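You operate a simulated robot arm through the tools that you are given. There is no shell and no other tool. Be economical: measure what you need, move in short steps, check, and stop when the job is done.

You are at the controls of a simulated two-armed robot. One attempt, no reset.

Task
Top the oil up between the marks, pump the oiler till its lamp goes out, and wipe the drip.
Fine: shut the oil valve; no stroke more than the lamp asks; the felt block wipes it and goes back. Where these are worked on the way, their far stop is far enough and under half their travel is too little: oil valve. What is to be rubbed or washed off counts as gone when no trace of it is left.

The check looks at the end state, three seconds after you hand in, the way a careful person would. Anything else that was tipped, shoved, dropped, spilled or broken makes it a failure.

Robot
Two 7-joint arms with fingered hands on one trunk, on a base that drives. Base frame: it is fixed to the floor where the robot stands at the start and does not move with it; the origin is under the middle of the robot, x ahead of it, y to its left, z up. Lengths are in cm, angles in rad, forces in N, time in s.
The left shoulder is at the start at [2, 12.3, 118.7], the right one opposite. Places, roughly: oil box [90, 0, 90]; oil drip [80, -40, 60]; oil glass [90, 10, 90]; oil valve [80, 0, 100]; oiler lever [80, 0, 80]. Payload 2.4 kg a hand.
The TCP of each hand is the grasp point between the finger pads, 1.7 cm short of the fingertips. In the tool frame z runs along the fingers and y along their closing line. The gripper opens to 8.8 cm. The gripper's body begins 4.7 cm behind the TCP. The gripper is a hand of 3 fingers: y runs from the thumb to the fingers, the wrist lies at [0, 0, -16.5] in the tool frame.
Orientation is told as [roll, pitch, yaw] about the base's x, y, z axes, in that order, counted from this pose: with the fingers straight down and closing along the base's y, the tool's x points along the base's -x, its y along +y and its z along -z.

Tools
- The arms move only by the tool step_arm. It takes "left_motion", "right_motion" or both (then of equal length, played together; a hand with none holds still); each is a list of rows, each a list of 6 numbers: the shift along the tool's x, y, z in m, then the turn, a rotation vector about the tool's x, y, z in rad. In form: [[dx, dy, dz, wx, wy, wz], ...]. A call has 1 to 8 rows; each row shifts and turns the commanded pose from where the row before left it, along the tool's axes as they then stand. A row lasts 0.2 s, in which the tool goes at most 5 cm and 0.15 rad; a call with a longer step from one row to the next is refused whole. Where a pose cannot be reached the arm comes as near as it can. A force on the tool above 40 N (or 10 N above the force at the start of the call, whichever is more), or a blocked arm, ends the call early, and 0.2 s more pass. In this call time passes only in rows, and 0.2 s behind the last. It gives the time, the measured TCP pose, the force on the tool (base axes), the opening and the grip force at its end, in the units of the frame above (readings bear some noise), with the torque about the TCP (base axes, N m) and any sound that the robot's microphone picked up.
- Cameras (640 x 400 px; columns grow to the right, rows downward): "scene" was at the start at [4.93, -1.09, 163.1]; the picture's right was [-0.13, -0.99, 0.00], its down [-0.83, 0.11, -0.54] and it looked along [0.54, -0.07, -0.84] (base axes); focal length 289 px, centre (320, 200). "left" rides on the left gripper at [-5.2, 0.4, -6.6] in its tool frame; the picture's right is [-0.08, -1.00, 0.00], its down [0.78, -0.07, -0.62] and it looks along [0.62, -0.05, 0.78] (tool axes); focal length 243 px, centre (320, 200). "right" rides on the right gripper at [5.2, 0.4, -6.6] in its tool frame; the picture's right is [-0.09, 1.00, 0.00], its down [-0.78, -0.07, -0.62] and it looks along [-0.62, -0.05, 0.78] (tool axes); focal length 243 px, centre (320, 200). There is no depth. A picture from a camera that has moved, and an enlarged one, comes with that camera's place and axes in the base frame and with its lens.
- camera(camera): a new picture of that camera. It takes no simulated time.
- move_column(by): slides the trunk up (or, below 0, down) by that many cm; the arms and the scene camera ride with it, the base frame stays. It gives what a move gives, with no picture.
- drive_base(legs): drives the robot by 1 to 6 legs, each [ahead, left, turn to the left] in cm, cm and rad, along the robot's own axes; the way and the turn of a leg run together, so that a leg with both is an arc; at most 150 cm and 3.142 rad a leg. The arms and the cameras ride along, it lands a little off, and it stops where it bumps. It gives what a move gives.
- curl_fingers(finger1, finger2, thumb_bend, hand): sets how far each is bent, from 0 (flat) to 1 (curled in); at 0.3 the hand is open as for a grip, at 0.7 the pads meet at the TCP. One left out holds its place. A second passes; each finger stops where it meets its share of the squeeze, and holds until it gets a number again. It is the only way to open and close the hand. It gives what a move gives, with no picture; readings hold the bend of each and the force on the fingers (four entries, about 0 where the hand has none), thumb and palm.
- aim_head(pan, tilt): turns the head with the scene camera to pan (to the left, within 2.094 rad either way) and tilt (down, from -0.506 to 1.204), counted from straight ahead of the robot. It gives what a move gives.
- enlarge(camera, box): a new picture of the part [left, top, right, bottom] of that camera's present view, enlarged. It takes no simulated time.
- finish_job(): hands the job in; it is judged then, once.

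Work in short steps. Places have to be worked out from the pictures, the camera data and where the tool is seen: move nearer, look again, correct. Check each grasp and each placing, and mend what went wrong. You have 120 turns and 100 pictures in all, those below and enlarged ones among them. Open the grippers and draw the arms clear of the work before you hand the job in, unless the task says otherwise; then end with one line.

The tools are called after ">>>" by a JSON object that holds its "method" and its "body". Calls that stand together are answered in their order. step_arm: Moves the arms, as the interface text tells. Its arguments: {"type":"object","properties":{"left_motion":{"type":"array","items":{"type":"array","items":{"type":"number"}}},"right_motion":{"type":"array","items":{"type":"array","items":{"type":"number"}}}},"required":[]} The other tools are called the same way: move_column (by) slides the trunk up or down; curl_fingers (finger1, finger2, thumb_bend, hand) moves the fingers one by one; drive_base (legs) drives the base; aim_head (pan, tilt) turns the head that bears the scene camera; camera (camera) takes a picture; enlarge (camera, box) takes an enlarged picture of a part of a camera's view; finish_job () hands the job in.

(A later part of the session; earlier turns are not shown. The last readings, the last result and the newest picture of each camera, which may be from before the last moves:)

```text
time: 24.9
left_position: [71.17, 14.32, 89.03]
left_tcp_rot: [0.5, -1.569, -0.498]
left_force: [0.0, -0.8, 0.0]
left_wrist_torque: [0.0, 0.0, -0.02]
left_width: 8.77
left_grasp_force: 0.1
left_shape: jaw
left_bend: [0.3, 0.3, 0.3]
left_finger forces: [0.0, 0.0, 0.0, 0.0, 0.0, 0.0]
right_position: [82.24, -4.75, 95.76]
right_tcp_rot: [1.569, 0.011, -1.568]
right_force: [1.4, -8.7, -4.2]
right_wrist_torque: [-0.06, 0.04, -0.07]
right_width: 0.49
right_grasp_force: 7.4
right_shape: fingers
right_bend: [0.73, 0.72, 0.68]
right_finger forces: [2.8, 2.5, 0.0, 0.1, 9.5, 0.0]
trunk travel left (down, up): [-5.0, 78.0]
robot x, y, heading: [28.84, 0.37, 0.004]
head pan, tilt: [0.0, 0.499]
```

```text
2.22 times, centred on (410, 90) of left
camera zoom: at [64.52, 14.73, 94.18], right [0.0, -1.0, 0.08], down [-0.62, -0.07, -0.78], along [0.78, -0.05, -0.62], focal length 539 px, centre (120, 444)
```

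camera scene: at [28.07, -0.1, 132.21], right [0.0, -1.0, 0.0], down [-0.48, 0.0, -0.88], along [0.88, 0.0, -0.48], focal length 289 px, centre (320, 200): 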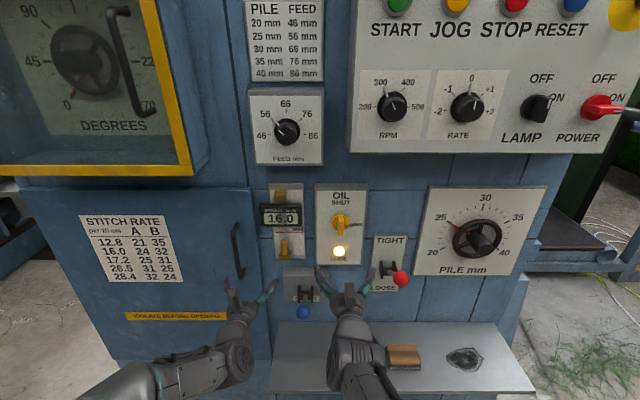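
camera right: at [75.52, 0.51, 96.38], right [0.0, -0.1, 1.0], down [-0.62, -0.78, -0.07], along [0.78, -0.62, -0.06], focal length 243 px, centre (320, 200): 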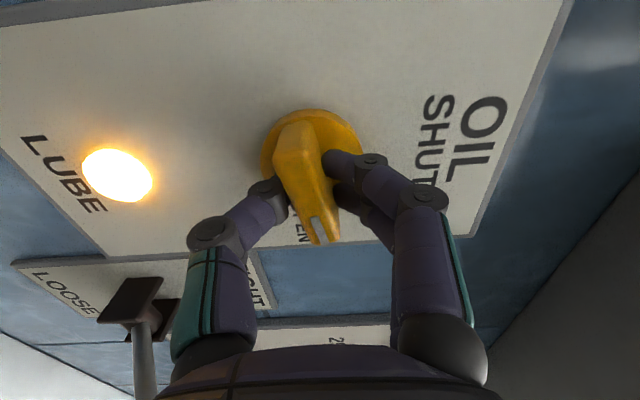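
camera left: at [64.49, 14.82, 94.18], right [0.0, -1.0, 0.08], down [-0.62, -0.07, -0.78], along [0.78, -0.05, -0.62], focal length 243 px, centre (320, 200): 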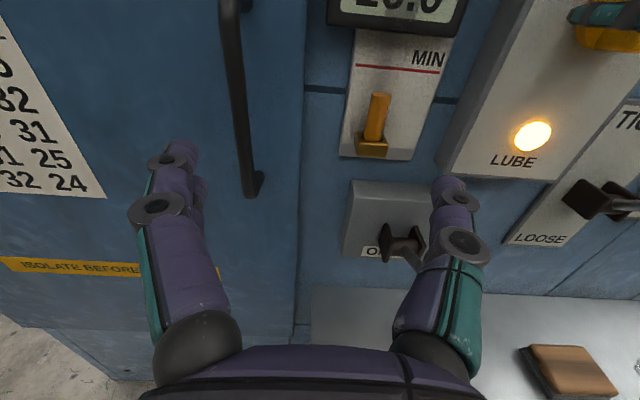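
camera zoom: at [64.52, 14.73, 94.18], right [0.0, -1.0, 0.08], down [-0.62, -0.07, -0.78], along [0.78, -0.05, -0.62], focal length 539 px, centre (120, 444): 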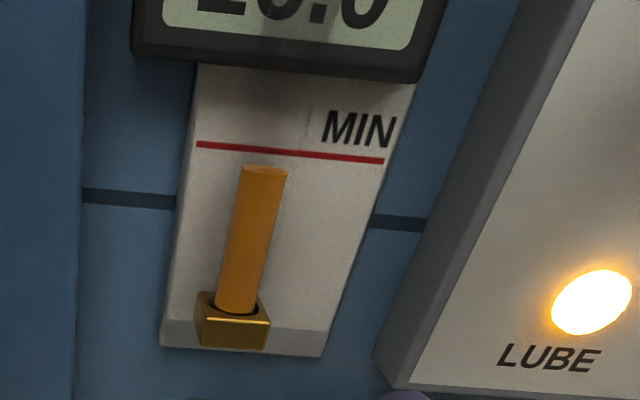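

Level now ~0.6 cm below MIN; rate 5.5 px/s. MAX line lies around z 96 vs MIN 91, so target about 2 cm above MIN. Four more waits.

>>> {"method": "step_arm", "body": {"right_motion": [[0, 0, 0, 0, 0, 0], [0, 0, 0, 0, 0, 0], [0, 0, 0, 0, 0, 0], [0, 0, 0, 0, 0, 0], [0, 0, 0, 0, 0, 0], [0, 0, 0, 0, 0, 0], [0, 0, 0, 0, 0, 0], [0, 0, 0, 0, 0, 0]]}}

>>> {"method": "step_arm", "body": {"right_motion": [[0, 0, 0, 0, 0, 0], [0, 0, 0, 0, 0, 0], [0, 0, 0, 0, 0, 0], [0, 0, 0, 0, 0, 0], [0, 0, 0, 0, 0, 0], [0, 0, 0, 0, 0, 0], [0, 0, 0, 0, 0, 0], [0, 0, 0, 0, 0, 0]]}}

>>> {"method": "step_arm", "body": {"right_motion": [[0, 0, 0, 0, 0, 0], [0, 0, 0, 0, 0, 0], [0, 0, 0, 0, 0, 0], [0, 0, 0, 0, 0, 0], [0, 0, 0, 0, 0, 0], [0, 0, 0, 0, 0, 0], [0, 0, 0, 0, 0, 0], [0, 0, 0, 0, 0, 0]]}}

>>> {"method": "step_arm", "body": {"right_motion": [[0, 0, 0, 0, 0, 0], [0, 0, 0, 0, 0, 0], [0, 0, 0, 0, 0, 0], [0, 0, 0, 0, 0, 0], [0, 0, 0, 0, 0, 0], [0, 0, 0, 0, 0, 0], [0, 0, 0, 0, 0, 0], [0, 0, 0, 0, 0, 0]]}}

>>> {"method": "enlarge", "body": {"camera": "left", "box": [310, 0, 510, 180]}}

```text
time: 26.6
left_position: [71.09, 14.3, 89.0]
left_tcp_rot: [0.478, -1.568, -0.477]
left_force: [0.5, 0.8, 0.5]
left_wrist_torque: [0.03, 0.01, 0.0]
left_width: 8.82
left_grasp_force: 0.1
left_shape: jaw
left_bend: [0.3, 0.3, 0.3]
left_finger forces: [0.0, 0.0, 0.0, 0.1, 0.0, 0.0]
right_position: [82.27, -4.63, 95.76]
right_tcp_rot: [1.569, 0.01, -1.569]
right_force: [1.1, -9.0, -3.8]
right_wrist_torque: [-0.03, 0.08, -0.12]
right_width: 0.51
right_grasp_force: 7.5
right_shape: fingers
right_bend: [0.73, 0.72, 0.68]
right_finger forces: [2.9, 2.4, 0.0, 0.1, 9.3, 0.1]
trunk travel left (down, up): [-5.0, 78.0]
robot x, y, heading: [29.12, 0.35, 0.004]
head pan, tilt: [0.0, 0.499]
```

```text
time: 28.4
left_position: [71.18, 14.25, 88.87]
left_tcp_rot: [0.488, -1.569, -0.489]
left_force: [-0.3, 0.8, -0.1]
left_wrist_torque: [0.0, 0.01, 0.02]
left_width: 8.77
left_grasp_force: 0.1
left_shape: jaw
left_bend: [0.3, 0.3, 0.3]
left_finger forces: [0.1, 0.0, 0.0, 0.0, 0.1, 0.1]
right_position: [82.28, -4.51, 95.83]
right_tcp_rot: [1.569, 0.01, -1.569]
right_force: [0.1, -8.0, -3.7]
right_wrist_torque: [-0.07, 0.09, -0.1]
right_width: 0.5
right_grasp_force: 6.9
right_shape: fingers
right_bend: [0.73, 0.72, 0.68]
right_finger forces: [2.8, 2.5, 0.1, 0.0, 9.4, 0.0]
trunk travel left (down, up): [-5.0, 78.0]
robot x, y, heading: [28.86, 0.01, -0.001]
head pan, tilt: [0.0, 0.499]
```

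```text
time: 30.2
left_position: [71.07, 14.35, 88.83]
left_tcp_rot: [0.474, -1.57, -0.472]
left_force: [-0.4, 0.5, 0.0]
left_wrist_torque: [-0.02, 0.02, -0.01]
left_width: 8.79
left_grasp_force: 0.0
left_shape: jaw
left_bend: [0.3, 0.3, 0.3]
left_finger forces: [0.0, 0.1, 0.1, 0.1, 0.0, 0.0]
right_position: [82.15, -4.58, 95.87]
right_tcp_rot: [1.568, 0.01, -1.569]
right_force: [0.0, -8.1, -3.2]
right_wrist_torque: [0.0, 0.05, -0.08]
right_width: 0.54
right_grasp_force: 8.2
right_shape: fingers
right_bend: [0.73, 0.72, 0.68]
right_finger forces: [2.9, 2.5, 0.0, 0.1, 9.3, 0.0]
trunk travel left (down, up): [-5.0, 78.0]
robot x, y, heading: [28.93, 0.15, 0.003]
head pan, tilt: [0.0, 0.499]
```

```text
time: 32.0
left_position: [71.16, 14.35, 88.88]
left_tcp_rot: [0.46, -1.57, -0.462]
left_force: [-0.2, 0.3, -0.1]
left_wrist_torque: [-0.03, 0.02, 0.01]
left_width: 8.79
left_grasp_force: 0.0
left_shape: jaw
left_bend: [0.3, 0.3, 0.3]
left_finger forces: [0.0, 0.0, 0.0, 0.1, 0.0, 0.0]
right_position: [82.19, -4.63, 95.86]
right_tcp_rot: [1.57, 0.012, -1.57]
right_force: [0.8, -8.5, -3.7]
right_wrist_torque: [-0.03, 0.07, -0.07]
right_width: 0.51
right_grasp_force: 7.6
right_shape: fingers
right_bend: [0.73, 0.72, 0.68]
right_finger forces: [3.0, 2.5, 0.0, 0.1, 9.3, 0.0]
trunk travel left (down, up): [-5.0, 78.0]
robot x, y, heading: [28.77, -0.32, -0.002]
head pan, tilt: [0.0, 0.499]
```

```text
2.22 times, centred on (410, 90) of left
camera zoom: at [64.52, 14.74, 94.18], right [0.0, -1.0, 0.08], down [-0.62, -0.07, -0.78], along [0.78, -0.05, -0.62], focal length 539 px, centre (120, 444)
```

zoom: 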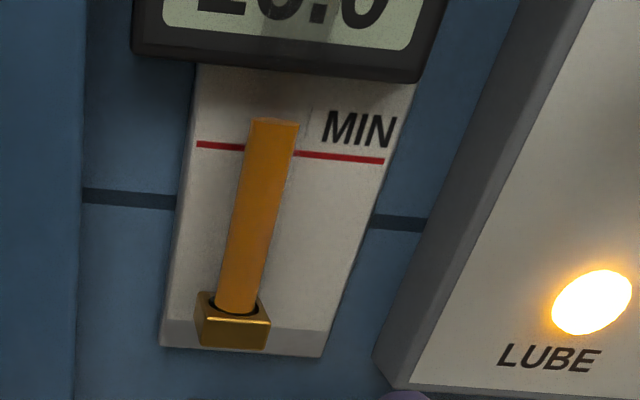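

Level is 1 cm above MIN. One more short wait, then I turn the valve back toward SHUT.

>>> {"method": "step_arm", "body": {"right_motion": [[0, 0, 0, 0, 0, 0], [0, 0, 0, 0, 0, 0], [0, 0, 0, 0, 0, 0], [0, 0, 0, 0, 0, 0], [0, 0, 0, 0, 0, 0], [0, 0, 0, 0, 0, 0]]}}

>>> {"method": "step_arm", "body": {"right_motion": [[0, 0, 0, 0, 0, -0.15], [0, 0, 0, 0, 0, -0.15], [0, 0, 0, 0, 0, -0.15], [0, 0, 0, 0, 0, -0.15], [0, 0, 0, 0, 0, -0.15], [0, 0, 0, 0, 0, -0.15], [0, 0, 0, 0, 0, -0.15], [0, 0, 0, 0, 0, -0.15]]}}

>>> {"method": "step_arm", "body": {"right_motion": [[0, 0, 0, 0, 0, -0.15], [0, 0, 0, 0, 0, -0.15], [0, 0, 0, 0, 0, -0.08]]}}

>>> {"method": "camera", "body": {"camera": "right"}}

>>> {"method": "enlarge", "body": {"camera": "left", "box": [310, 0, 510, 180]}}

```text
time: 33.5
left_position: [71.18, 14.44, 88.91]
left_tcp_rot: [0.479, -1.569, -0.476]
left_force: [0.2, 0.0, -0.8]
left_wrist_torque: [-0.01, 0.03, 0.03]
left_width: 8.78
left_grasp_force: 0.0
left_shape: jaw
left_bend: [0.3, 0.3, 0.3]
left_finger forces: [0.1, 0.0, 0.0, 0.0, 0.1, 0.0]
right_position: [82.19, -4.58, 95.9]
right_tcp_rot: [1.569, 0.012, -1.568]
right_force: [0.1, -8.6, -3.4]
right_wrist_torque: [-0.03, 0.07, -0.08]
right_width: 0.51
right_grasp_force: 8.3
right_shape: fingers
right_bend: [0.73, 0.72, 0.68]
right_finger forces: [3.1, 2.4, 0.0, 0.0, 9.2, 0.0]
trunk travel left (down, up): [-5.0, 78.0]
robot x, y, heading: [28.72, 0.14, -0.001]
head pan, tilt: [0.0, 0.499]
```

```text
time: 35.2
left_position: [71.21, 14.43, 88.83]
left_tcp_rot: [-0.081, -1.569, 0.08]
left_force: [-0.8, 0.0, -0.6]
left_wrist_torque: [0.02, -0.01, -0.02]
left_width: 8.79
left_grasp_force: 0.1
left_shape: jaw
left_bend: [0.3, 0.3, 0.3]
left_finger forces: [0.1, 0.1, 0.0, 0.0, 0.0, 0.0]
right_position: [82.21, -4.5, 96.01]
right_tcp_rot: [1.561, -1.194, -1.562]
right_force: [-0.8, 2.5, -7.3]
right_wrist_torque: [0.06, 0.08, 0.03]
right_width: 0.66
right_grasp_force: 7.9
right_shape: fingers
right_bend: [0.72, 0.73, 0.68]
right_finger forces: [4.6, 2.8, 0.1, 0.0, 8.3, 0.0]
trunk travel left (down, up): [-5.0, 78.0]
robot x, y, heading: [29.1, 0.07, 0.002]
head pan, tilt: [0.0, 0.499]
```

```text
time: 36.0
left_position: [71.15, 14.44, 88.76]
left_tcp_rot: [-0.125, -1.57, 0.128]
left_force: [-0.7, -0.4, -0.3]
left_wrist_torque: [0.03, -0.01, 0.04]
left_width: 8.8
left_grasp_force: 0.1
left_shape: jaw
left_bend: [0.3, 0.3, 0.3]
left_finger forces: [0.0, 0.0, 0.1, 0.0, 0.0, 0.1]
right_position: [82.28, -4.32, 95.96]
right_tcp_rot: [-0.53, -1.567, 0.53]
right_force: [-3.0, 2.2, -9.4]
right_wrist_torque: [0.1, 0.11, 0.05]
right_width: 0.71
right_grasp_force: 8.7
right_shape: fingers
right_bend: [0.72, 0.73, 0.68]
right_finger forces: [5.5, 3.3, 0.0, 0.0, 8.1, 0.1]
trunk travel left (down, up): [-5.0, 78.0]
robot x, y, heading: [28.87, -0.05, 0.001]
head pan, tilt: [0.0, 0.499]
```

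```text
68 pictures are left
camera right: at [75.54, -4.02, 90.81], right [0.0, 1.0, 0.08], down [-0.62, -0.07, 0.78], along [0.79, -0.05, 0.62], focal length 243 px, centre (320, 200)
```

right: 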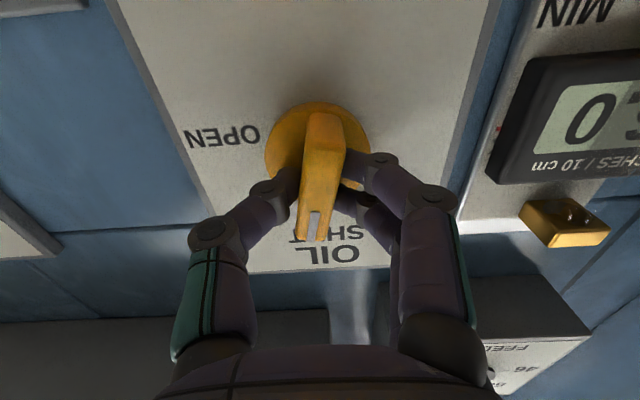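

```text
2.22 times, centred on (410, 90) of left
camera zoom: at [64.52, 14.86, 94.16], right [0.0, -1.0, 0.09], down [-0.62, -0.07, -0.78], along [0.78, -0.05, -0.62], focal length 539 px, centre (120, 444)
```

zoom: 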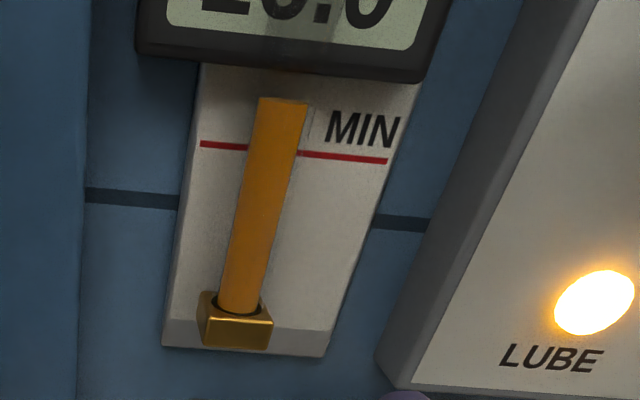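

The bar is still about 0.2 rad short of SHUT. Turn a bit further to the stop.

>>> {"method": "step_arm", "body": {"right_motion": [[0, 0, 0, 0, 0, -0.13], [0, 0, 0, 0, 0, -0.13]]}}

>>> {"method": "enlarge", "body": {"camera": "right", "box": [200, 60, 440, 280]}}

>>> {"method": "enlarge", "body": {"camera": "left", "box": [310, 0, 510, 180]}}

```text
time: 36.6
left_position: [71.1, 14.46, 88.84]
left_tcp_rot: [-0.167, -1.568, 0.167]
left_force: [0.0, 0.1, -0.4]
left_wrist_torque: [0.02, 0.02, 0.02]
left_width: 8.8
left_grasp_force: 0.0
left_shape: jaw
left_bend: [0.3, 0.3, 0.3]
left_finger forces: [0.0, 0.0, 0.0, 0.0, 0.1, 0.1]
right_position: [82.26, -4.51, 95.89]
right_tcp_rot: [-1.564, -1.309, 1.565]
right_force: [-2.9, 3.3, -7.6]
right_wrist_torque: [0.06, 0.11, 0.07]
right_width: 0.77
right_grasp_force: 8.8
right_shape: fingers
right_bend: [0.72, 0.73, 0.68]
right_finger forces: [6.6, 4.1, 0.0, 0.0, 7.1, 0.1]
trunk travel left (down, up): [-5.0, 78.0]
robot x, y, heading: [29.0, 0.03, -0.001]
head pan, tilt: [0.0, 0.499]
```

```text
1.82 times, centred on (320, 170) of right
camera zoom: at [75.55, -5.4, 90.85], right [0.0, 0.98, -0.18], down [-0.62, 0.14, 0.77], along [0.78, 0.11, 0.61], focal length 441 px, centre (320, 254)
```

zoom: 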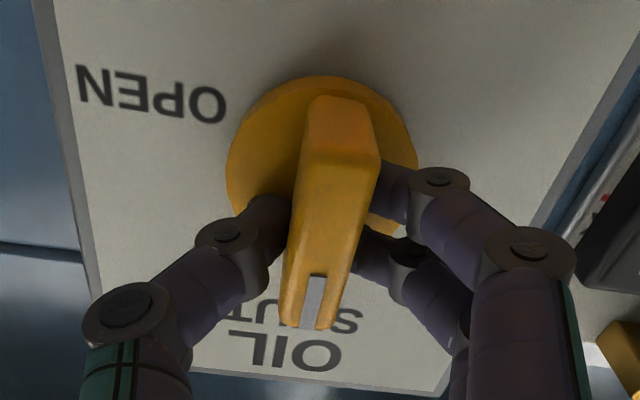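

```text
2.22 times, centred on (410, 90) of left
camera zoom: at [64.51, 14.86, 94.16], right [0.0, -1.0, 0.09], down [-0.62, -0.07, -0.78], along [0.78, -0.05, -0.62], focal length 539 px, centre (120, 444)
```

zoom: 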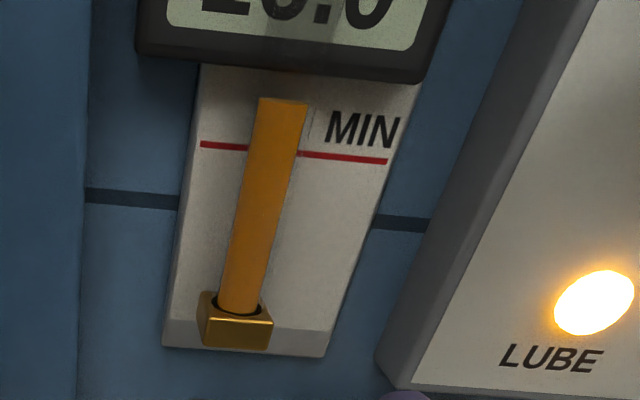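

Oil has stopped. I push a touch more to be sure it is against the SHUT stop, then compare.

>>> {"method": "step_arm", "body": {"right_motion": [[0, 0, 0, 0, 0, -0.12]]}}

>>> {"method": "enlarge", "body": {"camera": "right", "box": [200, 60, 440, 280]}}

>>> {"method": "enlarge", "body": {"camera": "scene", "box": [250, 190, 410, 310]}}

```text
time: 37.0
left_position: [71.13, 14.48, 88.94]
left_tcp_rot: [-0.223, -1.57, 0.223]
left_force: [-0.3, 0.3, 0.3]
left_wrist_torque: [0.0, 0.0, -0.02]
left_width: 8.79
left_grasp_force: 0.0
left_shape: jaw
left_bend: [0.3, 0.3, 0.3]
left_finger forces: [0.0, 0.0, 0.0, 0.0, 0.0, 0.1]
right_position: [82.21, -4.52, 95.97]
right_tcp_rot: [-1.567, -1.191, 1.57]
right_force: [-2.3, 3.6, -4.5]
right_wrist_torque: [0.16, 0.14, 0.08]
right_width: 0.89
right_grasp_force: 10.2
right_shape: fingers
right_bend: [0.72, 0.73, 0.68]
right_finger forces: [8.5, 3.7, 0.0, 0.0, 8.3, 0.0]
trunk travel left (down, up): [-5.0, 78.0]
robot x, y, heading: [28.7, -0.01, -0.003]
head pan, tilt: [0.0, 0.499]
```

```text
1.82 times, centred on (320, 170) of right
camera zoom: at [75.55, -6.04, 91.01], right [0.0, 0.96, -0.29], down [-0.62, 0.23, 0.75], along [0.78, 0.18, 0.59], focal length 441 px, centre (320, 254)
```

zoom: 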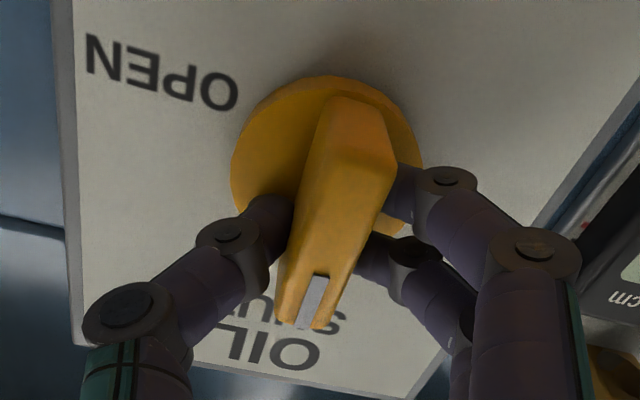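

```text
3.33 times, centred on (330, 250) of scene
camera zoom: at [36.04, -0.05, 132.21], right [0.0, -1.0, 0.0], down [-0.48, 0.0, -0.88], along [0.88, 0.0, -0.48], focal length 963 px, centre (287, 33)
```

zoom: 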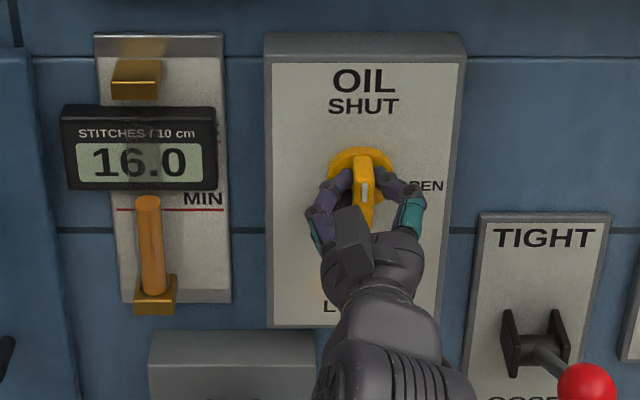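

The bar now slips in the grip and stands at SHUT. I open the hand and back off, then verify.

>>> {"method": "curl_fingers", "body": {"hand": "right", "finger1": 0.42, "finger2": 0.42, "thumb_bend": 0.42}}

>>> {"method": "step_arm", "body": {"right_motion": [[0, 0, -0.02, 0, 0, 0], [0, 0, -0.03, 0, 0, 0.1], [0, 0, -0.03, 0, 0, 0.14], [0, 0, -0.03, 0, 0, 0.14]]}}

>>> {"method": "camera", "body": {"camera": "right"}}

>>> {"method": "camera", "body": {"camera": "scene"}}

```text
time: 38.0
left_position: [71.24, 14.48, 88.94]
left_tcp_rot: [0.016, -1.567, -0.016]
left_force: [0.4, 0.0, 0.6]
left_wrist_torque: [0.0, 0.03, 0.04]
left_width: 8.79
left_grasp_force: 0.1
left_shape: jaw
left_bend: [0.3, 0.3, 0.3]
left_finger forces: [0.0, 0.1, 0.1, 0.0, 0.0, 0.0]
right_position: [82.3, -4.69, 95.92]
right_tcp_rot: [-1.566, -1.194, 1.567]
right_force: [-0.5, -0.6, 0.5]
right_wrist_torque: [-0.04, 0.0, 0.0]
right_width: 5.76
right_grasp_force: 0.0
right_shape: fingers
right_bend: [0.42, 0.42, 0.42]
right_finger forces: [0.0, 0.0, 0.0, 0.0, 0.0, 0.0]
trunk travel left (down, up): [-5.0, 78.0]
robot x, y, heading: [28.94, 0.3, 0.003]
head pan, tilt: [0.0, 0.499]
```

```text
time: 39.0
left_position: [71.05, 14.56, 88.94]
left_tcp_rot: [-0.002, -1.569, 0.002]
left_force: [-0.1, 0.2, -0.1]
left_wrist_torque: [0.02, 0.01, 0.02]
left_width: 8.79
left_grasp_force: 0.0
left_shape: jaw
left_bend: [0.3, 0.3, 0.3]
left_finger forces: [0.1, 0.1, 0.0, 0.1, 0.0, 0.0]
right_position: [71.19, -4.52, 95.7]
right_tcp_rot: [0.836, -1.568, -0.834]
right_force: [0.0, 0.1, -0.2]
right_wrist_torque: [0.01, 0.02, 0.0]
right_width: 5.75
right_grasp_force: 0.1
right_shape: fingers
right_bend: [0.42, 0.42, 0.42]
right_finger forces: [0.1, 0.1, 0.1, 0.0, 0.1, 0.1]
trunk travel left (down, up): [-5.0, 78.0]
robot x, y, heading: [28.81, 0.42, -0.0]
head pan, tilt: [0.0, 0.499]
```

```text
62 pictures are left
camera right: at [64.43, -4.01, 90.57], right [0.0, 1.0, 0.09], down [-0.62, -0.07, 0.78], along [0.78, -0.05, 0.62], focal length 243 px, centre (320, 200)
```

right: 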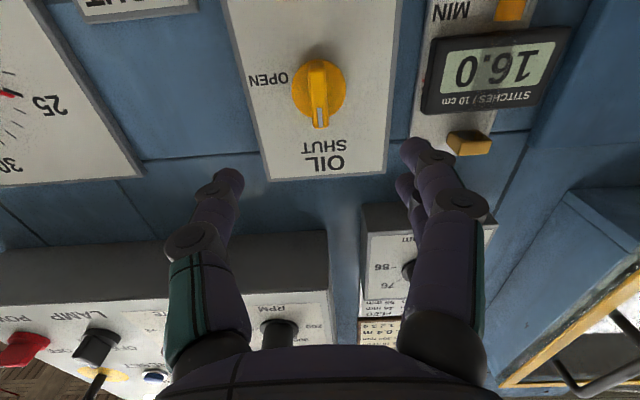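

```text
61 pictures are left
camera scene: at [36.03, -0.09, 132.21], right [0.0, -1.0, 0.0], down [-0.48, 0.0, -0.88], along [0.88, 0.0, -0.48], focal length 289 px, centre (320, 200)
```

scene: 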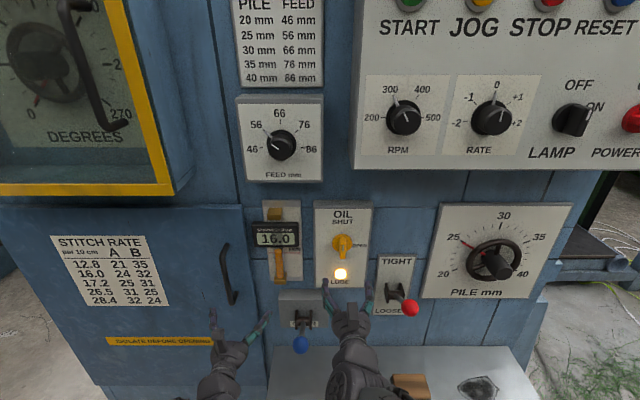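

Valve is at SHUT, oil about 1.9 cm above MIN. Next the lever: ball around (74.3,4,77.5). I draw the right hand back and line the left hand up in front of the ball.

>>> {"method": "step_arm", "body": {"left_motion": [[0, 0, -0.025, 0, 0, 0], [0, 0, -0.025, 0, 0, 0], [0.028, -0.026, 0, 0, 0, 0], [0.028, -0.026, 0, 0, 0, 0], [0.028, -0.026, 0, 0, 0, 0], [0.028, -0.026, 0, 0, 0, 0]], "right_motion": [[0, 0, -0.03, 0, 0, 0], [0, 0, -0.03, 0, 0, 0], [0, -0.02, -0.03, 0, 0, 0], [0, -0.03, 0, 0, 0, 0], [0, -0.03, 0, 0, 0, 0], [0, -0.02, 0, 0, 0, 0]]}}

>>> {"method": "camera", "body": {"camera": "left"}}

>>> {"method": "camera", "body": {"camera": "scene"}}

```text
time: 40.5
left_position: [66.04, 4.15, 77.64]
left_tcp_rot: [-0.537, -1.569, 0.539]
left_force: [-0.4, 0.2, -0.3]
left_wrist_torque: [0.02, -0.01, 0.0]
left_width: 8.78
left_grasp_force: 0.0
left_shape: jaw
left_bend: [0.3, 0.3, 0.3]
left_finger forces: [0.1, 0.0, 0.0, 0.0, 0.0, 0.0]
right_position: [61.96, -14.39, 95.89]
right_tcp_rot: [-0.308, -1.57, 0.31]
right_force: [0.5, -0.6, -0.7]
right_wrist_torque: [0.01, -0.03, -0.01]
right_width: 5.78
right_grasp_force: 0.1
right_shape: fingers
right_bend: [0.42, 0.42, 0.42]
right_finger forces: [0.1, 0.0, 0.1, 0.0, 0.0, 0.1]
trunk travel left (down, up): [-5.0, 78.0]
robot x, y, heading: [28.84, 0.39, -0.006]
head pan, tilt: [0.0, 0.499]
```

```text
60 pictures are left
camera left: at [59.43, 4.52, 82.96], right [0.0, -1.0, 0.09], down [-0.62, -0.07, -0.78], along [0.78, -0.05, -0.62], focal length 243 px, centre (320, 200)
```

left: 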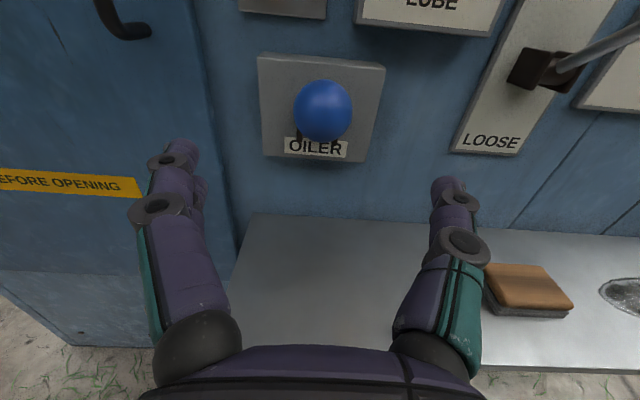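

```text
59 pictures are left
camera scene: at [36.03, -0.12, 132.21], right [0.0, -1.0, 0.0], down [-0.48, 0.0, -0.88], along [0.88, 0.0, -0.48], focal length 289 px, centre (320, 200)
```

scene: 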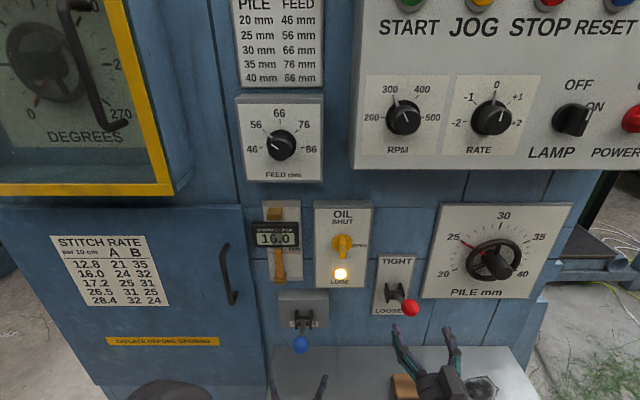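

Ball refined to (73.8,4.0,78.1), about 3.4 cm across. I advance onto it and close.

>>> {"method": "step_arm", "body": {"left_motion": [[-0.005, 0, 0.026, 0, 0, 0], [0, 0, 0.026, 0, 0, 0], [0, 0, 0.026, 0, 0, 0]]}}

>>> {"method": "curl_fingers", "body": {"hand": "left", "finger1": 0.6, "finger2": 0.6, "thumb_bend": 0.6}}

>>> {"method": "camera", "body": {"camera": "left"}}

```text
time: 41.2
left_position: [74.13, 4.2, 78.07]
left_tcp_rot: [0.56, -1.568, -0.561]
left_force: [0.1, 0.3, 0.1]
left_wrist_torque: [-0.03, -0.02, 0.0]
left_width: 8.8
left_grasp_force: 0.1
left_shape: jaw
left_bend: [0.3, 0.3, 0.3]
left_finger forces: [0.1, 0.0, 0.0, 0.0, 0.0, 0.0]
right_position: [61.93, -14.37, 95.88]
right_tcp_rot: [0.294, -1.568, -0.294]
right_force: [0.6, 0.7, -0.1]
right_wrist_torque: [0.0, 0.01, 0.04]
right_width: 5.76
right_grasp_force: 0.1
right_shape: fingers
right_bend: [0.42, 0.42, 0.42]
right_finger forces: [0.0, 0.0, 0.0, 0.0, 0.1, 0.1]
trunk travel left (down, up): [-5.0, 78.0]
robot x, y, heading: [29.25, -0.32, -0.001]
head pan, tilt: [0.0, 0.499]
```

```text
time: 42.2
left_position: [74.13, 4.11, 77.99]
left_tcp_rot: [0.186, -1.568, -0.185]
left_force: [0.4, -2.1, -1.0]
left_wrist_torque: [0.02, -0.01, 0.01]
left_width: 2.01
left_grasp_force: 0.8
left_shape: fingers
left_bend: [0.6, 0.6, 0.59]
left_finger forces: [0.1, 0.0, 0.1, 0.1, 1.4, 0.0]
right_position: [61.98, -14.35, 95.98]
right_tcp_rot: [0.376, -1.568, -0.372]
right_force: [-0.1, -1.0, 0.9]
right_wrist_torque: [-0.01, 0.0, -0.02]
right_width: 5.78
right_grasp_force: 0.0
right_shape: fingers
right_bend: [0.42, 0.42, 0.42]
right_finger forces: [0.0, 0.0, 0.1, 0.0, 0.0, 0.1]
trunk travel left (down, up): [-5.0, 78.0]
robot x, y, heading: [29.15, -0.39, 0.001]
head pan, tilt: [0.0, 0.499]
```

```text
58 pictures are left
camera left: at [67.49, 4.57, 83.36], right [0.0, -1.0, 0.08], down [-0.62, -0.07, -0.78], along [0.78, -0.05, -0.62], focal length 243 px, centre (320, 200)
```

left: 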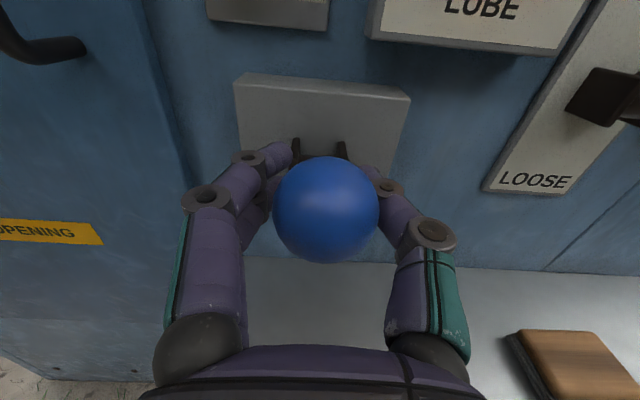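

The fingers embrace the ball. I tighten slightly and try a downward stroke of about 2 cm first.

>>> {"method": "curl_fingers", "body": {"hand": "left", "finger1": 0.68, "finger2": 0.68, "thumb_bend": 0.68}}

>>> {"method": "step_arm", "body": {"left_motion": [[0.01, 0, 0, 0, 0, 0], [0.01, 0, 0, 0, 0, 0]]}}

>>> {"method": "camera", "body": {"camera": "left"}}

>>> {"method": "enlarge", "body": {"camera": "scene", "box": [240, 190, 400, 390]}}

```text
time: 43.2
left_position: [74.19, 4.2, 78.06]
left_tcp_rot: [0.334, -1.57, -0.333]
left_force: [3.3, -6.1, 0.5]
left_wrist_torque: [-0.01, -0.01, 0.08]
left_width: 1.05
left_grasp_force: 4.2
left_shape: fingers
left_bend: [0.67, 0.66, 0.64]
left_finger forces: [0.5, 0.7, 0.1, 0.0, 7.8, 0.0]
right_position: [62.0, -14.45, 95.9]
right_tcp_rot: [0.51, -1.568, -0.508]
right_force: [0.1, -0.2, -0.1]
right_wrist_torque: [0.0, -0.01, 0.02]
right_width: 5.77
right_grasp_force: 0.0
right_shape: fingers
right_bend: [0.42, 0.42, 0.42]
right_finger forces: [0.0, 0.0, 0.1, 0.0, 0.0, 0.0]
trunk travel left (down, up): [-5.0, 78.0]
robot x, y, heading: [28.94, -0.04, 0.002]
head pan, tilt: [0.0, 0.499]
```

```text
time: 43.9
left_position: [74.14, 4.23, 75.98]
left_tcp_rot: [-0.068, -1.569, 0.071]
left_force: [0.3, -0.1, 0.4]
left_wrist_torque: [0.01, 0.03, -0.02]
left_width: 0.29
left_grasp_force: 0.0
left_shape: fingers
left_bend: [0.68, 0.68, 0.68]
left_finger forces: [0.0, 0.1, 0.0, 0.0, 0.0, 0.0]
right_position: [62.0, -14.37, 95.96]
right_tcp_rot: [0.372, -1.569, -0.37]
right_force: [0.8, -0.1, -0.3]
right_wrist_torque: [-0.02, 0.03, -0.03]
right_width: 5.77
right_grasp_force: 0.0
right_shape: fingers
right_bend: [0.42, 0.42, 0.42]
right_finger forces: [0.1, 0.0, 0.1, 0.0, 0.1, 0.0]
trunk travel left (down, up): [-5.0, 78.0]
robot x, y, heading: [28.82, -0.18, -0.001]
head pan, tilt: [0.0, 0.499]
```

```text
57 pictures are left
camera left: at [67.47, 4.63, 81.26], right [0.0, -1.0, 0.08], down [-0.62, -0.07, -0.78], along [0.78, -0.05, -0.62], focal length 243 px, centre (320, 200)
```

left: 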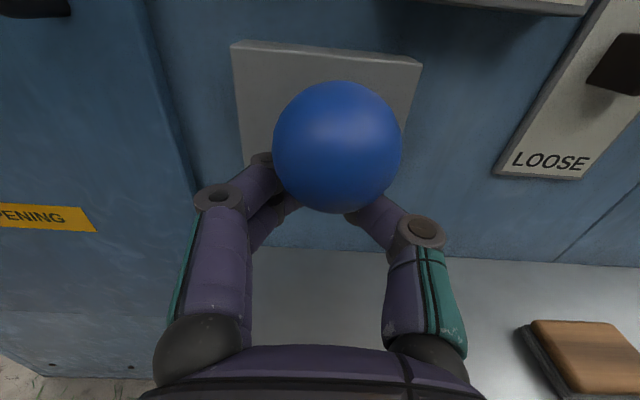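

```text
2.00 times, centred on (320, 290) of scene
camera zoom: at [36.03, -0.12, 132.21], right [0.0, -1.0, 0.0], down [-0.48, 0.0, -0.88], along [0.88, 0.0, -0.48], focal length 578 px, centre (320, 20)
```

zoom: 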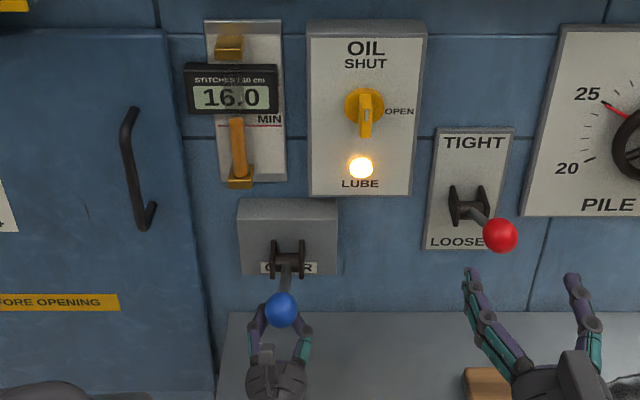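

The fingers slid off below the ball; the lever did not move. I back off and roll the hand 90° so thumb and fingers close above and below the ball, giving a positive push both ways.

>>> {"method": "curl_fingers", "body": {"hand": "left", "finger1": 0.3, "finger2": 0.3, "thumb_bend": 0.3}}

>>> {"method": "step_arm", "body": {"left_motion": [[0, 0, -0.03, 0, 0, 0], [0, 0, -0.03, 0, 0, 0], [0, 0, -0.02, 0, 0, 0], [-0.02, 0, 0, 0, 0, 0.15], [0, 0, 0, 0, 0, 0.15], [0, 0, 0, 0, 0, 0.15], [0, 0, 0, 0, 0, 0.15], [0, 0, 0, 0, 0, 0.15]]}}

>>> {"method": "step_arm", "body": {"left_motion": [[0, 0, 0, 0, 0, 0.15], [0, 0, 0, 0, 0, 0.15], [0, 0, 0, 0, 0, 0.15], [0, 0, 0, 0, 0, 0.15], [0, 0, 0, 0, 0, 0.15], [0, 0, 0, 0, 0, 0.07]]}}

>>> {"method": "camera", "body": {"camera": "left"}}

>>> {"method": "enlarge", "body": {"camera": "scene", "box": [200, 250, 420, 400]}}

```text
time: 44.9
left_position: [74.18, 4.27, 75.98]
left_tcp_rot: [0.091, -1.57, -0.092]
left_force: [0.0, -0.2, 0.8]
left_wrist_torque: [0.0, 0.02, 0.0]
left_width: 8.4
left_grasp_force: 0.0
left_shape: fingers
left_bend: [0.3, 0.3, 0.3]
left_finger forces: [0.0, 0.0, 0.1, 0.0, 0.0, 0.0]
right_position: [62.01, -14.32, 95.99]
right_tcp_rot: [0.328, -1.569, -0.326]
right_force: [-0.1, 0.7, 0.3]
right_wrist_torque: [-0.01, 0.0, -0.01]
right_width: 5.8
right_grasp_force: 0.1
right_shape: fingers
right_bend: [0.42, 0.42, 0.42]
right_finger forces: [0.0, 0.0, 0.1, 0.0, 0.0, 0.0]
trunk travel left (down, up): [-5.0, 78.0]
robot x, y, heading: [29.0, 0.18, -0.002]
head pan, tilt: [0.0, 0.499]
```

```text
time: 46.6
left_position: [65.84, 4.05, 78.28]
left_tcp_rot: [1.57, -0.82, -1.569]
left_force: [0.2, 0.5, -0.3]
left_wrist_torque: [0.02, 0.03, -0.02]
left_width: 8.42
left_grasp_force: 0.0
left_shape: fingers
left_bend: [0.3, 0.3, 0.3]
left_finger forces: [0.0, 0.1, 0.1, 0.0, 0.0, 0.0]
right_position: [61.83, -14.36, 95.88]
right_tcp_rot: [0.352, -1.569, -0.352]
right_force: [-0.2, 0.3, -0.8]
right_wrist_torque: [0.0, 0.02, -0.01]
right_width: 5.77
right_grasp_force: 0.0
right_shape: fingers
right_bend: [0.42, 0.42, 0.42]
right_finger forces: [0.1, 0.1, 0.0, 0.0, 0.1, 0.1]
trunk travel left (down, up): [-5.0, 78.0]
robot x, y, heading: [28.67, -0.05, 0.002]
head pan, tilt: [0.0, 0.499]
```

```text
time: 48.0
left_position: [65.95, 3.98, 78.26]
left_tcp_rot: [1.57, -0.001, -1.569]
left_force: [0.0, -1.1, -0.7]
left_wrist_torque: [0.0, -0.04, 0.03]
left_width: 8.41
left_grasp_force: 0.0
left_shape: fingers
left_bend: [0.3, 0.3, 0.3]
left_finger forces: [0.0, 0.0, 0.0, 0.0, 0.1, 0.1]
right_position: [61.93, -14.37, 95.85]
right_tcp_rot: [0.368, -1.57, -0.366]
right_force: [-0.4, 0.1, -0.6]
right_wrist_torque: [0.0, -0.03, -0.02]
right_width: 5.78
right_grasp_force: 0.0
right_shape: fingers
right_bend: [0.42, 0.42, 0.42]
right_finger forces: [0.0, 0.0, 0.0, 0.0, 0.0, 0.0]
trunk travel left (down, up): [-5.0, 78.0]
robot x, y, heading: [28.68, 0.08, -0.002]
head pan, tilt: [0.0, 0.499]
```

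```text
55 pictures are left
camera left: at [59.24, -1.25, 78.71], right [0.0, -0.08, -1.0], down [-0.62, 0.78, -0.07], along [0.78, 0.62, -0.05], focal length 243 px, centre (320, 200)
```

left: 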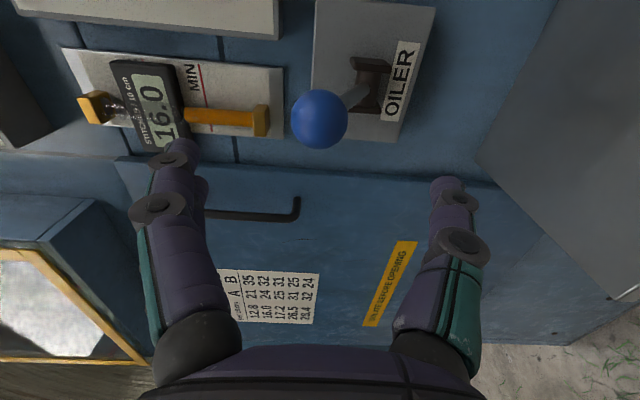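

```text
2.67 times, centred on (310, 325) of scene
camera zoom: at [36.03, -0.12, 132.21], right [0.0, -1.0, 0.0], down [-0.48, 0.0, -0.88], along [0.88, 0.0, -0.48], focal length 771 px, centre (347, -133)
```

zoom: 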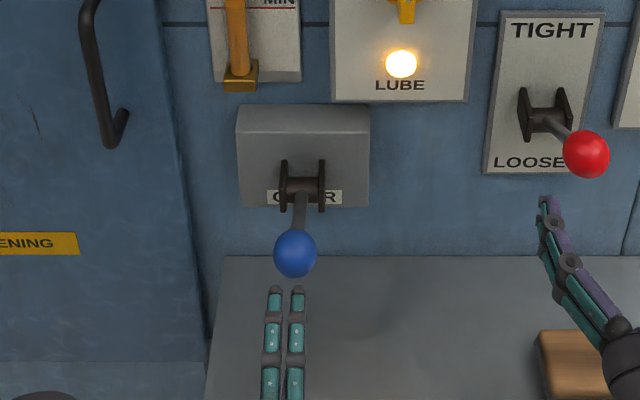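

Good view: the lever rises outward from its pivot. I advance 8 cm with the ball between upper fingers and lower thumb, then close.

>>> {"method": "step_arm", "body": {"left_motion": [[-0.003, 0, 0.027, 0, 0, 0], [0, 0, 0.027, 0, 0, 0], [0, 0, 0.027, 0, 0, 0]]}}

>>> {"method": "curl_fingers", "body": {"hand": "left", "finger1": 0.6, "finger2": 0.6, "thumb_bend": 0.6}}

>>> {"method": "camera", "body": {"camera": "left"}}

```text
time: 48.9
left_position: [73.91, 3.58, 78.06]
left_tcp_rot: [1.57, 0.002, -1.572]
left_force: [0.5, 0.7, 0.0]
left_wrist_torque: [0.0, -0.01, 0.0]
left_width: 8.42
left_grasp_force: 0.0
left_shape: fingers
left_bend: [0.3, 0.3, 0.3]
left_finger forces: [0.0, 0.0, 0.1, 0.0, 0.0, 0.0]
right_position: [61.87, -14.37, 95.87]
right_tcp_rot: [0.351, -1.57, -0.348]
right_force: [0.7, 0.5, -0.6]
right_wrist_torque: [0.0, 0.0, -0.01]
right_width: 5.8
right_grasp_force: 0.0
right_shape: fingers
right_bend: [0.42, 0.42, 0.42]
right_finger forces: [0.0, 0.0, 0.1, 0.0, 0.1, 0.0]
trunk travel left (down, up): [-5.0, 78.0]
robot x, y, heading: [29.16, 0.06, 0.0]
head pan, tilt: [0.0, 0.499]
```

```text
time: 49.9
left_position: [74.01, 3.55, 78.01]
left_tcp_rot: [1.569, -0.002, -1.571]
left_force: [0.0, -0.4, -0.8]
left_wrist_torque: [-0.01, 0.02, 0.04]
left_width: 2.12
left_grasp_force: 1.0
left_shape: fingers
left_bend: [0.6, 0.6, 0.58]
left_finger forces: [0.1, 0.0, 0.0, 0.0, 1.2, 0.0]
right_position: [62.0, -14.3, 95.92]
right_tcp_rot: [0.347, -1.571, -0.346]
right_force: [0.5, 0.3, -0.1]
right_wrist_torque: [0.01, -0.01, 0.0]
right_width: 5.77
right_grasp_force: 0.1
right_shape: fingers
right_bend: [0.42, 0.42, 0.42]
right_finger forces: [0.0, 0.0, 0.0, 0.1, 0.0, 0.0]
trunk travel left (down, up): [-5.0, 78.0]
robot x, y, heading: [29.34, 0.1, 0.004]
head pan, tilt: [0.0, 0.499]
```

```text
53 pictures are left
camera left: at [67.32, -1.63, 78.65], right [0.0, -0.09, -1.0], down [-0.62, 0.78, -0.07], along [0.78, 0.62, -0.06], focal length 243 px, centre (320, 200)
```

left: 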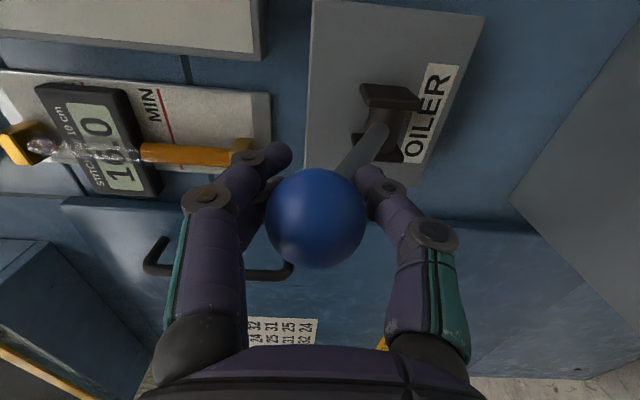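

The ball is well captured. I stroke down about 3 cm in 1 cm rows and check whether the lever follows.

>>> {"method": "step_arm", "body": {"left_motion": [[0, -0.01, 0, 0, 0, 0], [0, -0.01, 0, 0, 0, 0], [0, -0.01, 0, 0, 0, 0]]}}

>>> {"method": "camera", "body": {"camera": "left"}}

>>> {"method": "enlarge", "body": {"camera": "scene", "box": [240, 190, 400, 390]}}

```text
time: 50.6
left_position: [73.84, 3.59, 75.2]
left_tcp_rot: [1.571, -0.003, -1.572]
left_force: [-3.2, -1.2, 5.1]
left_wrist_torque: [0.03, -0.04, 0.02]
left_width: 1.97
left_grasp_force: 2.2
left_shape: fingers
left_bend: [0.59, 0.58, 0.6]
left_finger forces: [1.1, 3.3, 0.0, 0.0, 0.1, 0.1]
right_position: [61.69, -14.25, 95.96]
right_tcp_rot: [0.53, -1.569, -0.529]
right_force: [-0.4, 0.0, 0.8]
right_wrist_torque: [-0.01, 0.01, 0.0]
right_width: 5.76
right_grasp_force: 0.0
right_shape: fingers
right_bend: [0.42, 0.42, 0.42]
right_finger forces: [0.0, 0.0, 0.0, 0.1, 0.0, 0.0]
trunk travel left (down, up): [-5.0, 78.0]
robot x, y, heading: [28.95, -0.2, -0.001]
head pan, tilt: [0.0, 0.499]
```

```text
52 pictures are left
camera left: at [67.28, -1.61, 75.77], right [0.0, -0.09, -1.0], down [-0.62, 0.78, -0.07], along [0.78, 0.62, -0.05], focal length 243 px, centre (320, 200)
```

left: 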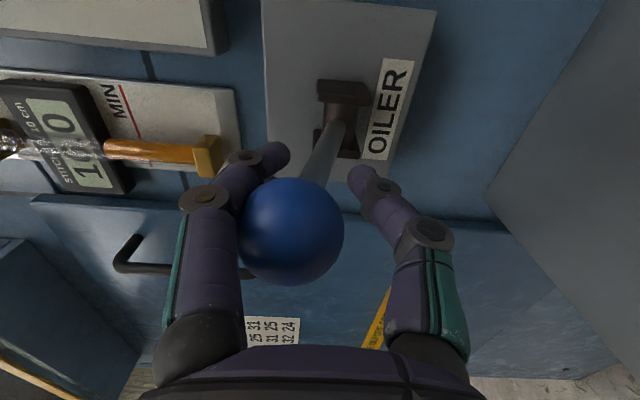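

```text
2.00 times, centred on (320, 290) of scene
camera zoom: at [35.97, -0.13, 132.22], right [0.0, -1.0, 0.0], down [-0.48, 0.0, -0.88], along [0.88, 0.0, -0.48], focal length 578 px, centre (320, 20)
```

zoom: 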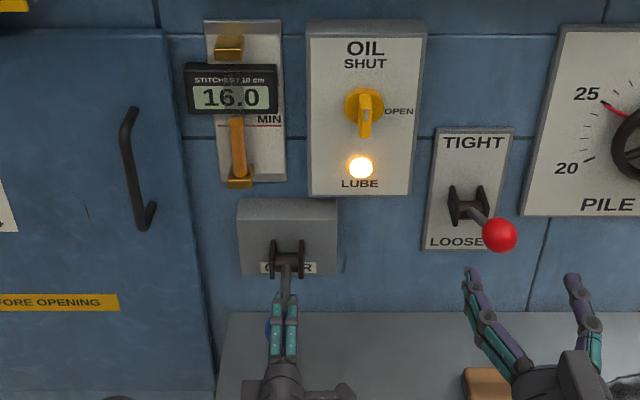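

The lever follows, at about 5 N. I continue down, centring the hand slightly to the left.

>>> {"method": "step_arm", "body": {"left_motion": [[0.004, -0.01, 0, 0, 0, 0], [0, -0.01, 0, 0, 0, 0], [0, -0.01, 0, 0, 0, 0]]}}

>>> {"method": "camera", "body": {"camera": "left"}}

>>> {"method": "enlarge", "body": {"camera": "scene", "box": [240, 190, 400, 390]}}

```text
time: 51.5
left_position: [73.99, 4.09, 72.22]
left_tcp_rot: [1.571, -0.002, -1.57]
left_force: [-3.2, -2.2, 5.5]
left_wrist_torque: [0.06, -0.02, 0.02]
left_width: 2.32
left_grasp_force: 3.6
left_shape: fingers
left_bend: [0.58, 0.59, 0.6]
left_finger forces: [4.4, 2.3, 0.0, 0.0, 0.0, 0.0]
right_position: [61.76, -14.39, 96.0]
right_tcp_rot: [0.742, -1.57, -0.742]
right_force: [0.3, 0.2, 0.4]
right_wrist_torque: [-0.02, 0.04, -0.01]
right_width: 5.77
right_grasp_force: 0.1
right_shape: fingers
right_bend: [0.42, 0.42, 0.42]
right_finger forces: [0.0, 0.0, 0.0, 0.0, 0.0, 0.0]
trunk travel left (down, up): [-5.0, 78.0]
robot x, y, heading: [28.92, -0.02, -0.0]
head pan, tilt: [0.0, 0.499]
```

```text
50 pictures are left
camera left: at [67.36, -1.13, 72.74], right [0.0, -0.09, -1.0], down [-0.62, 0.78, -0.07], along [0.78, 0.62, -0.05], focal length 243 px, centre (320, 200)
```

left: 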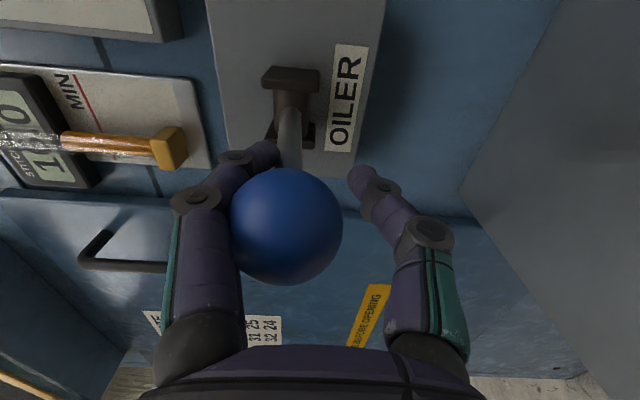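

```text
2.00 times, centred on (320, 290) of scene
camera zoom: at [35.95, -0.16, 132.22], right [0.0, -1.0, 0.0], down [-0.48, 0.0, -0.88], along [0.88, 0.0, -0.48], focal length 578 px, centre (320, 20)
```

zoom: 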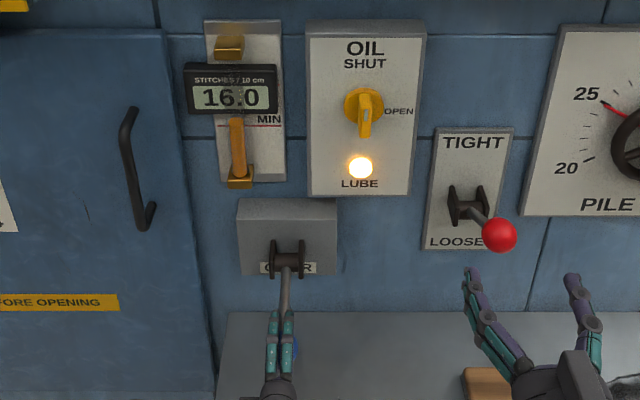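

Still about 5.5 N, lamp on. Continue down to the stop, watching the force.

>>> {"method": "step_arm", "body": {"left_motion": [[0, -0.01, 0, 0, 0, 0], [0, -0.01, 0.001, 0, 0, 0], [0, -0.01, 0.002, 0, 0, 0]]}}

>>> {"method": "camera", "body": {"camera": "left"}}

>>> {"method": "enlarge", "body": {"camera": "scene", "box": [240, 190, 400, 390]}}

```text
time: 52.2
left_position: [74.26, 4.27, 69.33]
left_tcp_rot: [1.573, -0.002, -1.572]
left_force: [-5.8, -1.1, 9.9]
left_wrist_torque: [0.03, -0.22, -0.07]
left_width: 3.21
left_grasp_force: 6.2
left_shape: fingers
left_bend: [0.51, 0.55, 0.6]
left_finger forces: [7.5, 5.0, 0.0, 0.0, 0.0, 0.1]
right_position: [61.82, -14.35, 95.96]
right_tcp_rot: [1.022, -1.568, -1.018]
right_force: [-1.4, 0.6, -0.5]
right_wrist_torque: [0.02, 0.0, 0.02]
right_width: 5.79
right_grasp_force: 0.0
right_shape: fingers
right_bend: [0.42, 0.42, 0.42]
right_finger forces: [0.0, 0.0, 0.0, 0.0, 0.0, 0.1]
trunk travel left (down, up): [-5.0, 78.0]
robot x, y, heading: [29.11, 0.38, -0.001]
head pan, tilt: [0.0, 0.499]
```

```text
48 pictures are left
camera left: at [67.67, -1.07, 69.81], right [0.0, -0.09, -1.0], down [-0.62, 0.78, -0.07], along [0.78, 0.62, -0.05], focal length 243 px, centre (320, 200)
```

left: 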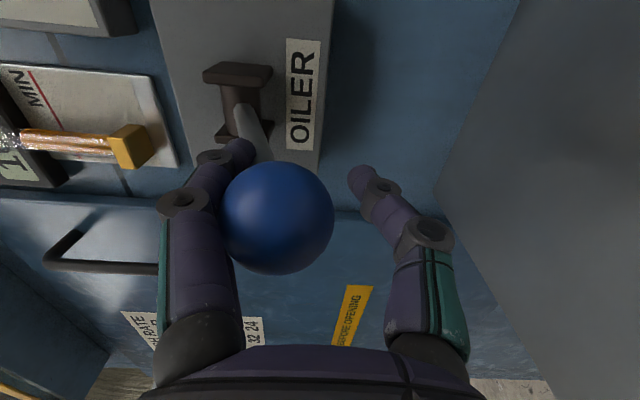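

```text
2.00 times, centred on (320, 290) of scene
camera zoom: at [35.89, -0.15, 132.23], right [0.0, -1.0, 0.0], down [-0.48, 0.0, -0.88], along [0.88, 0.0, -0.48], focal length 578 px, centre (320, 20)
```

zoom: 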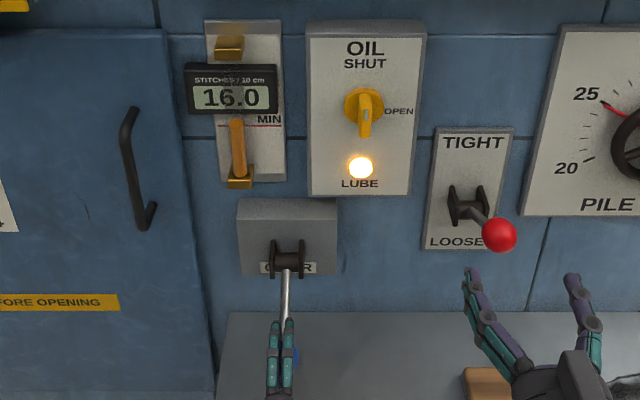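

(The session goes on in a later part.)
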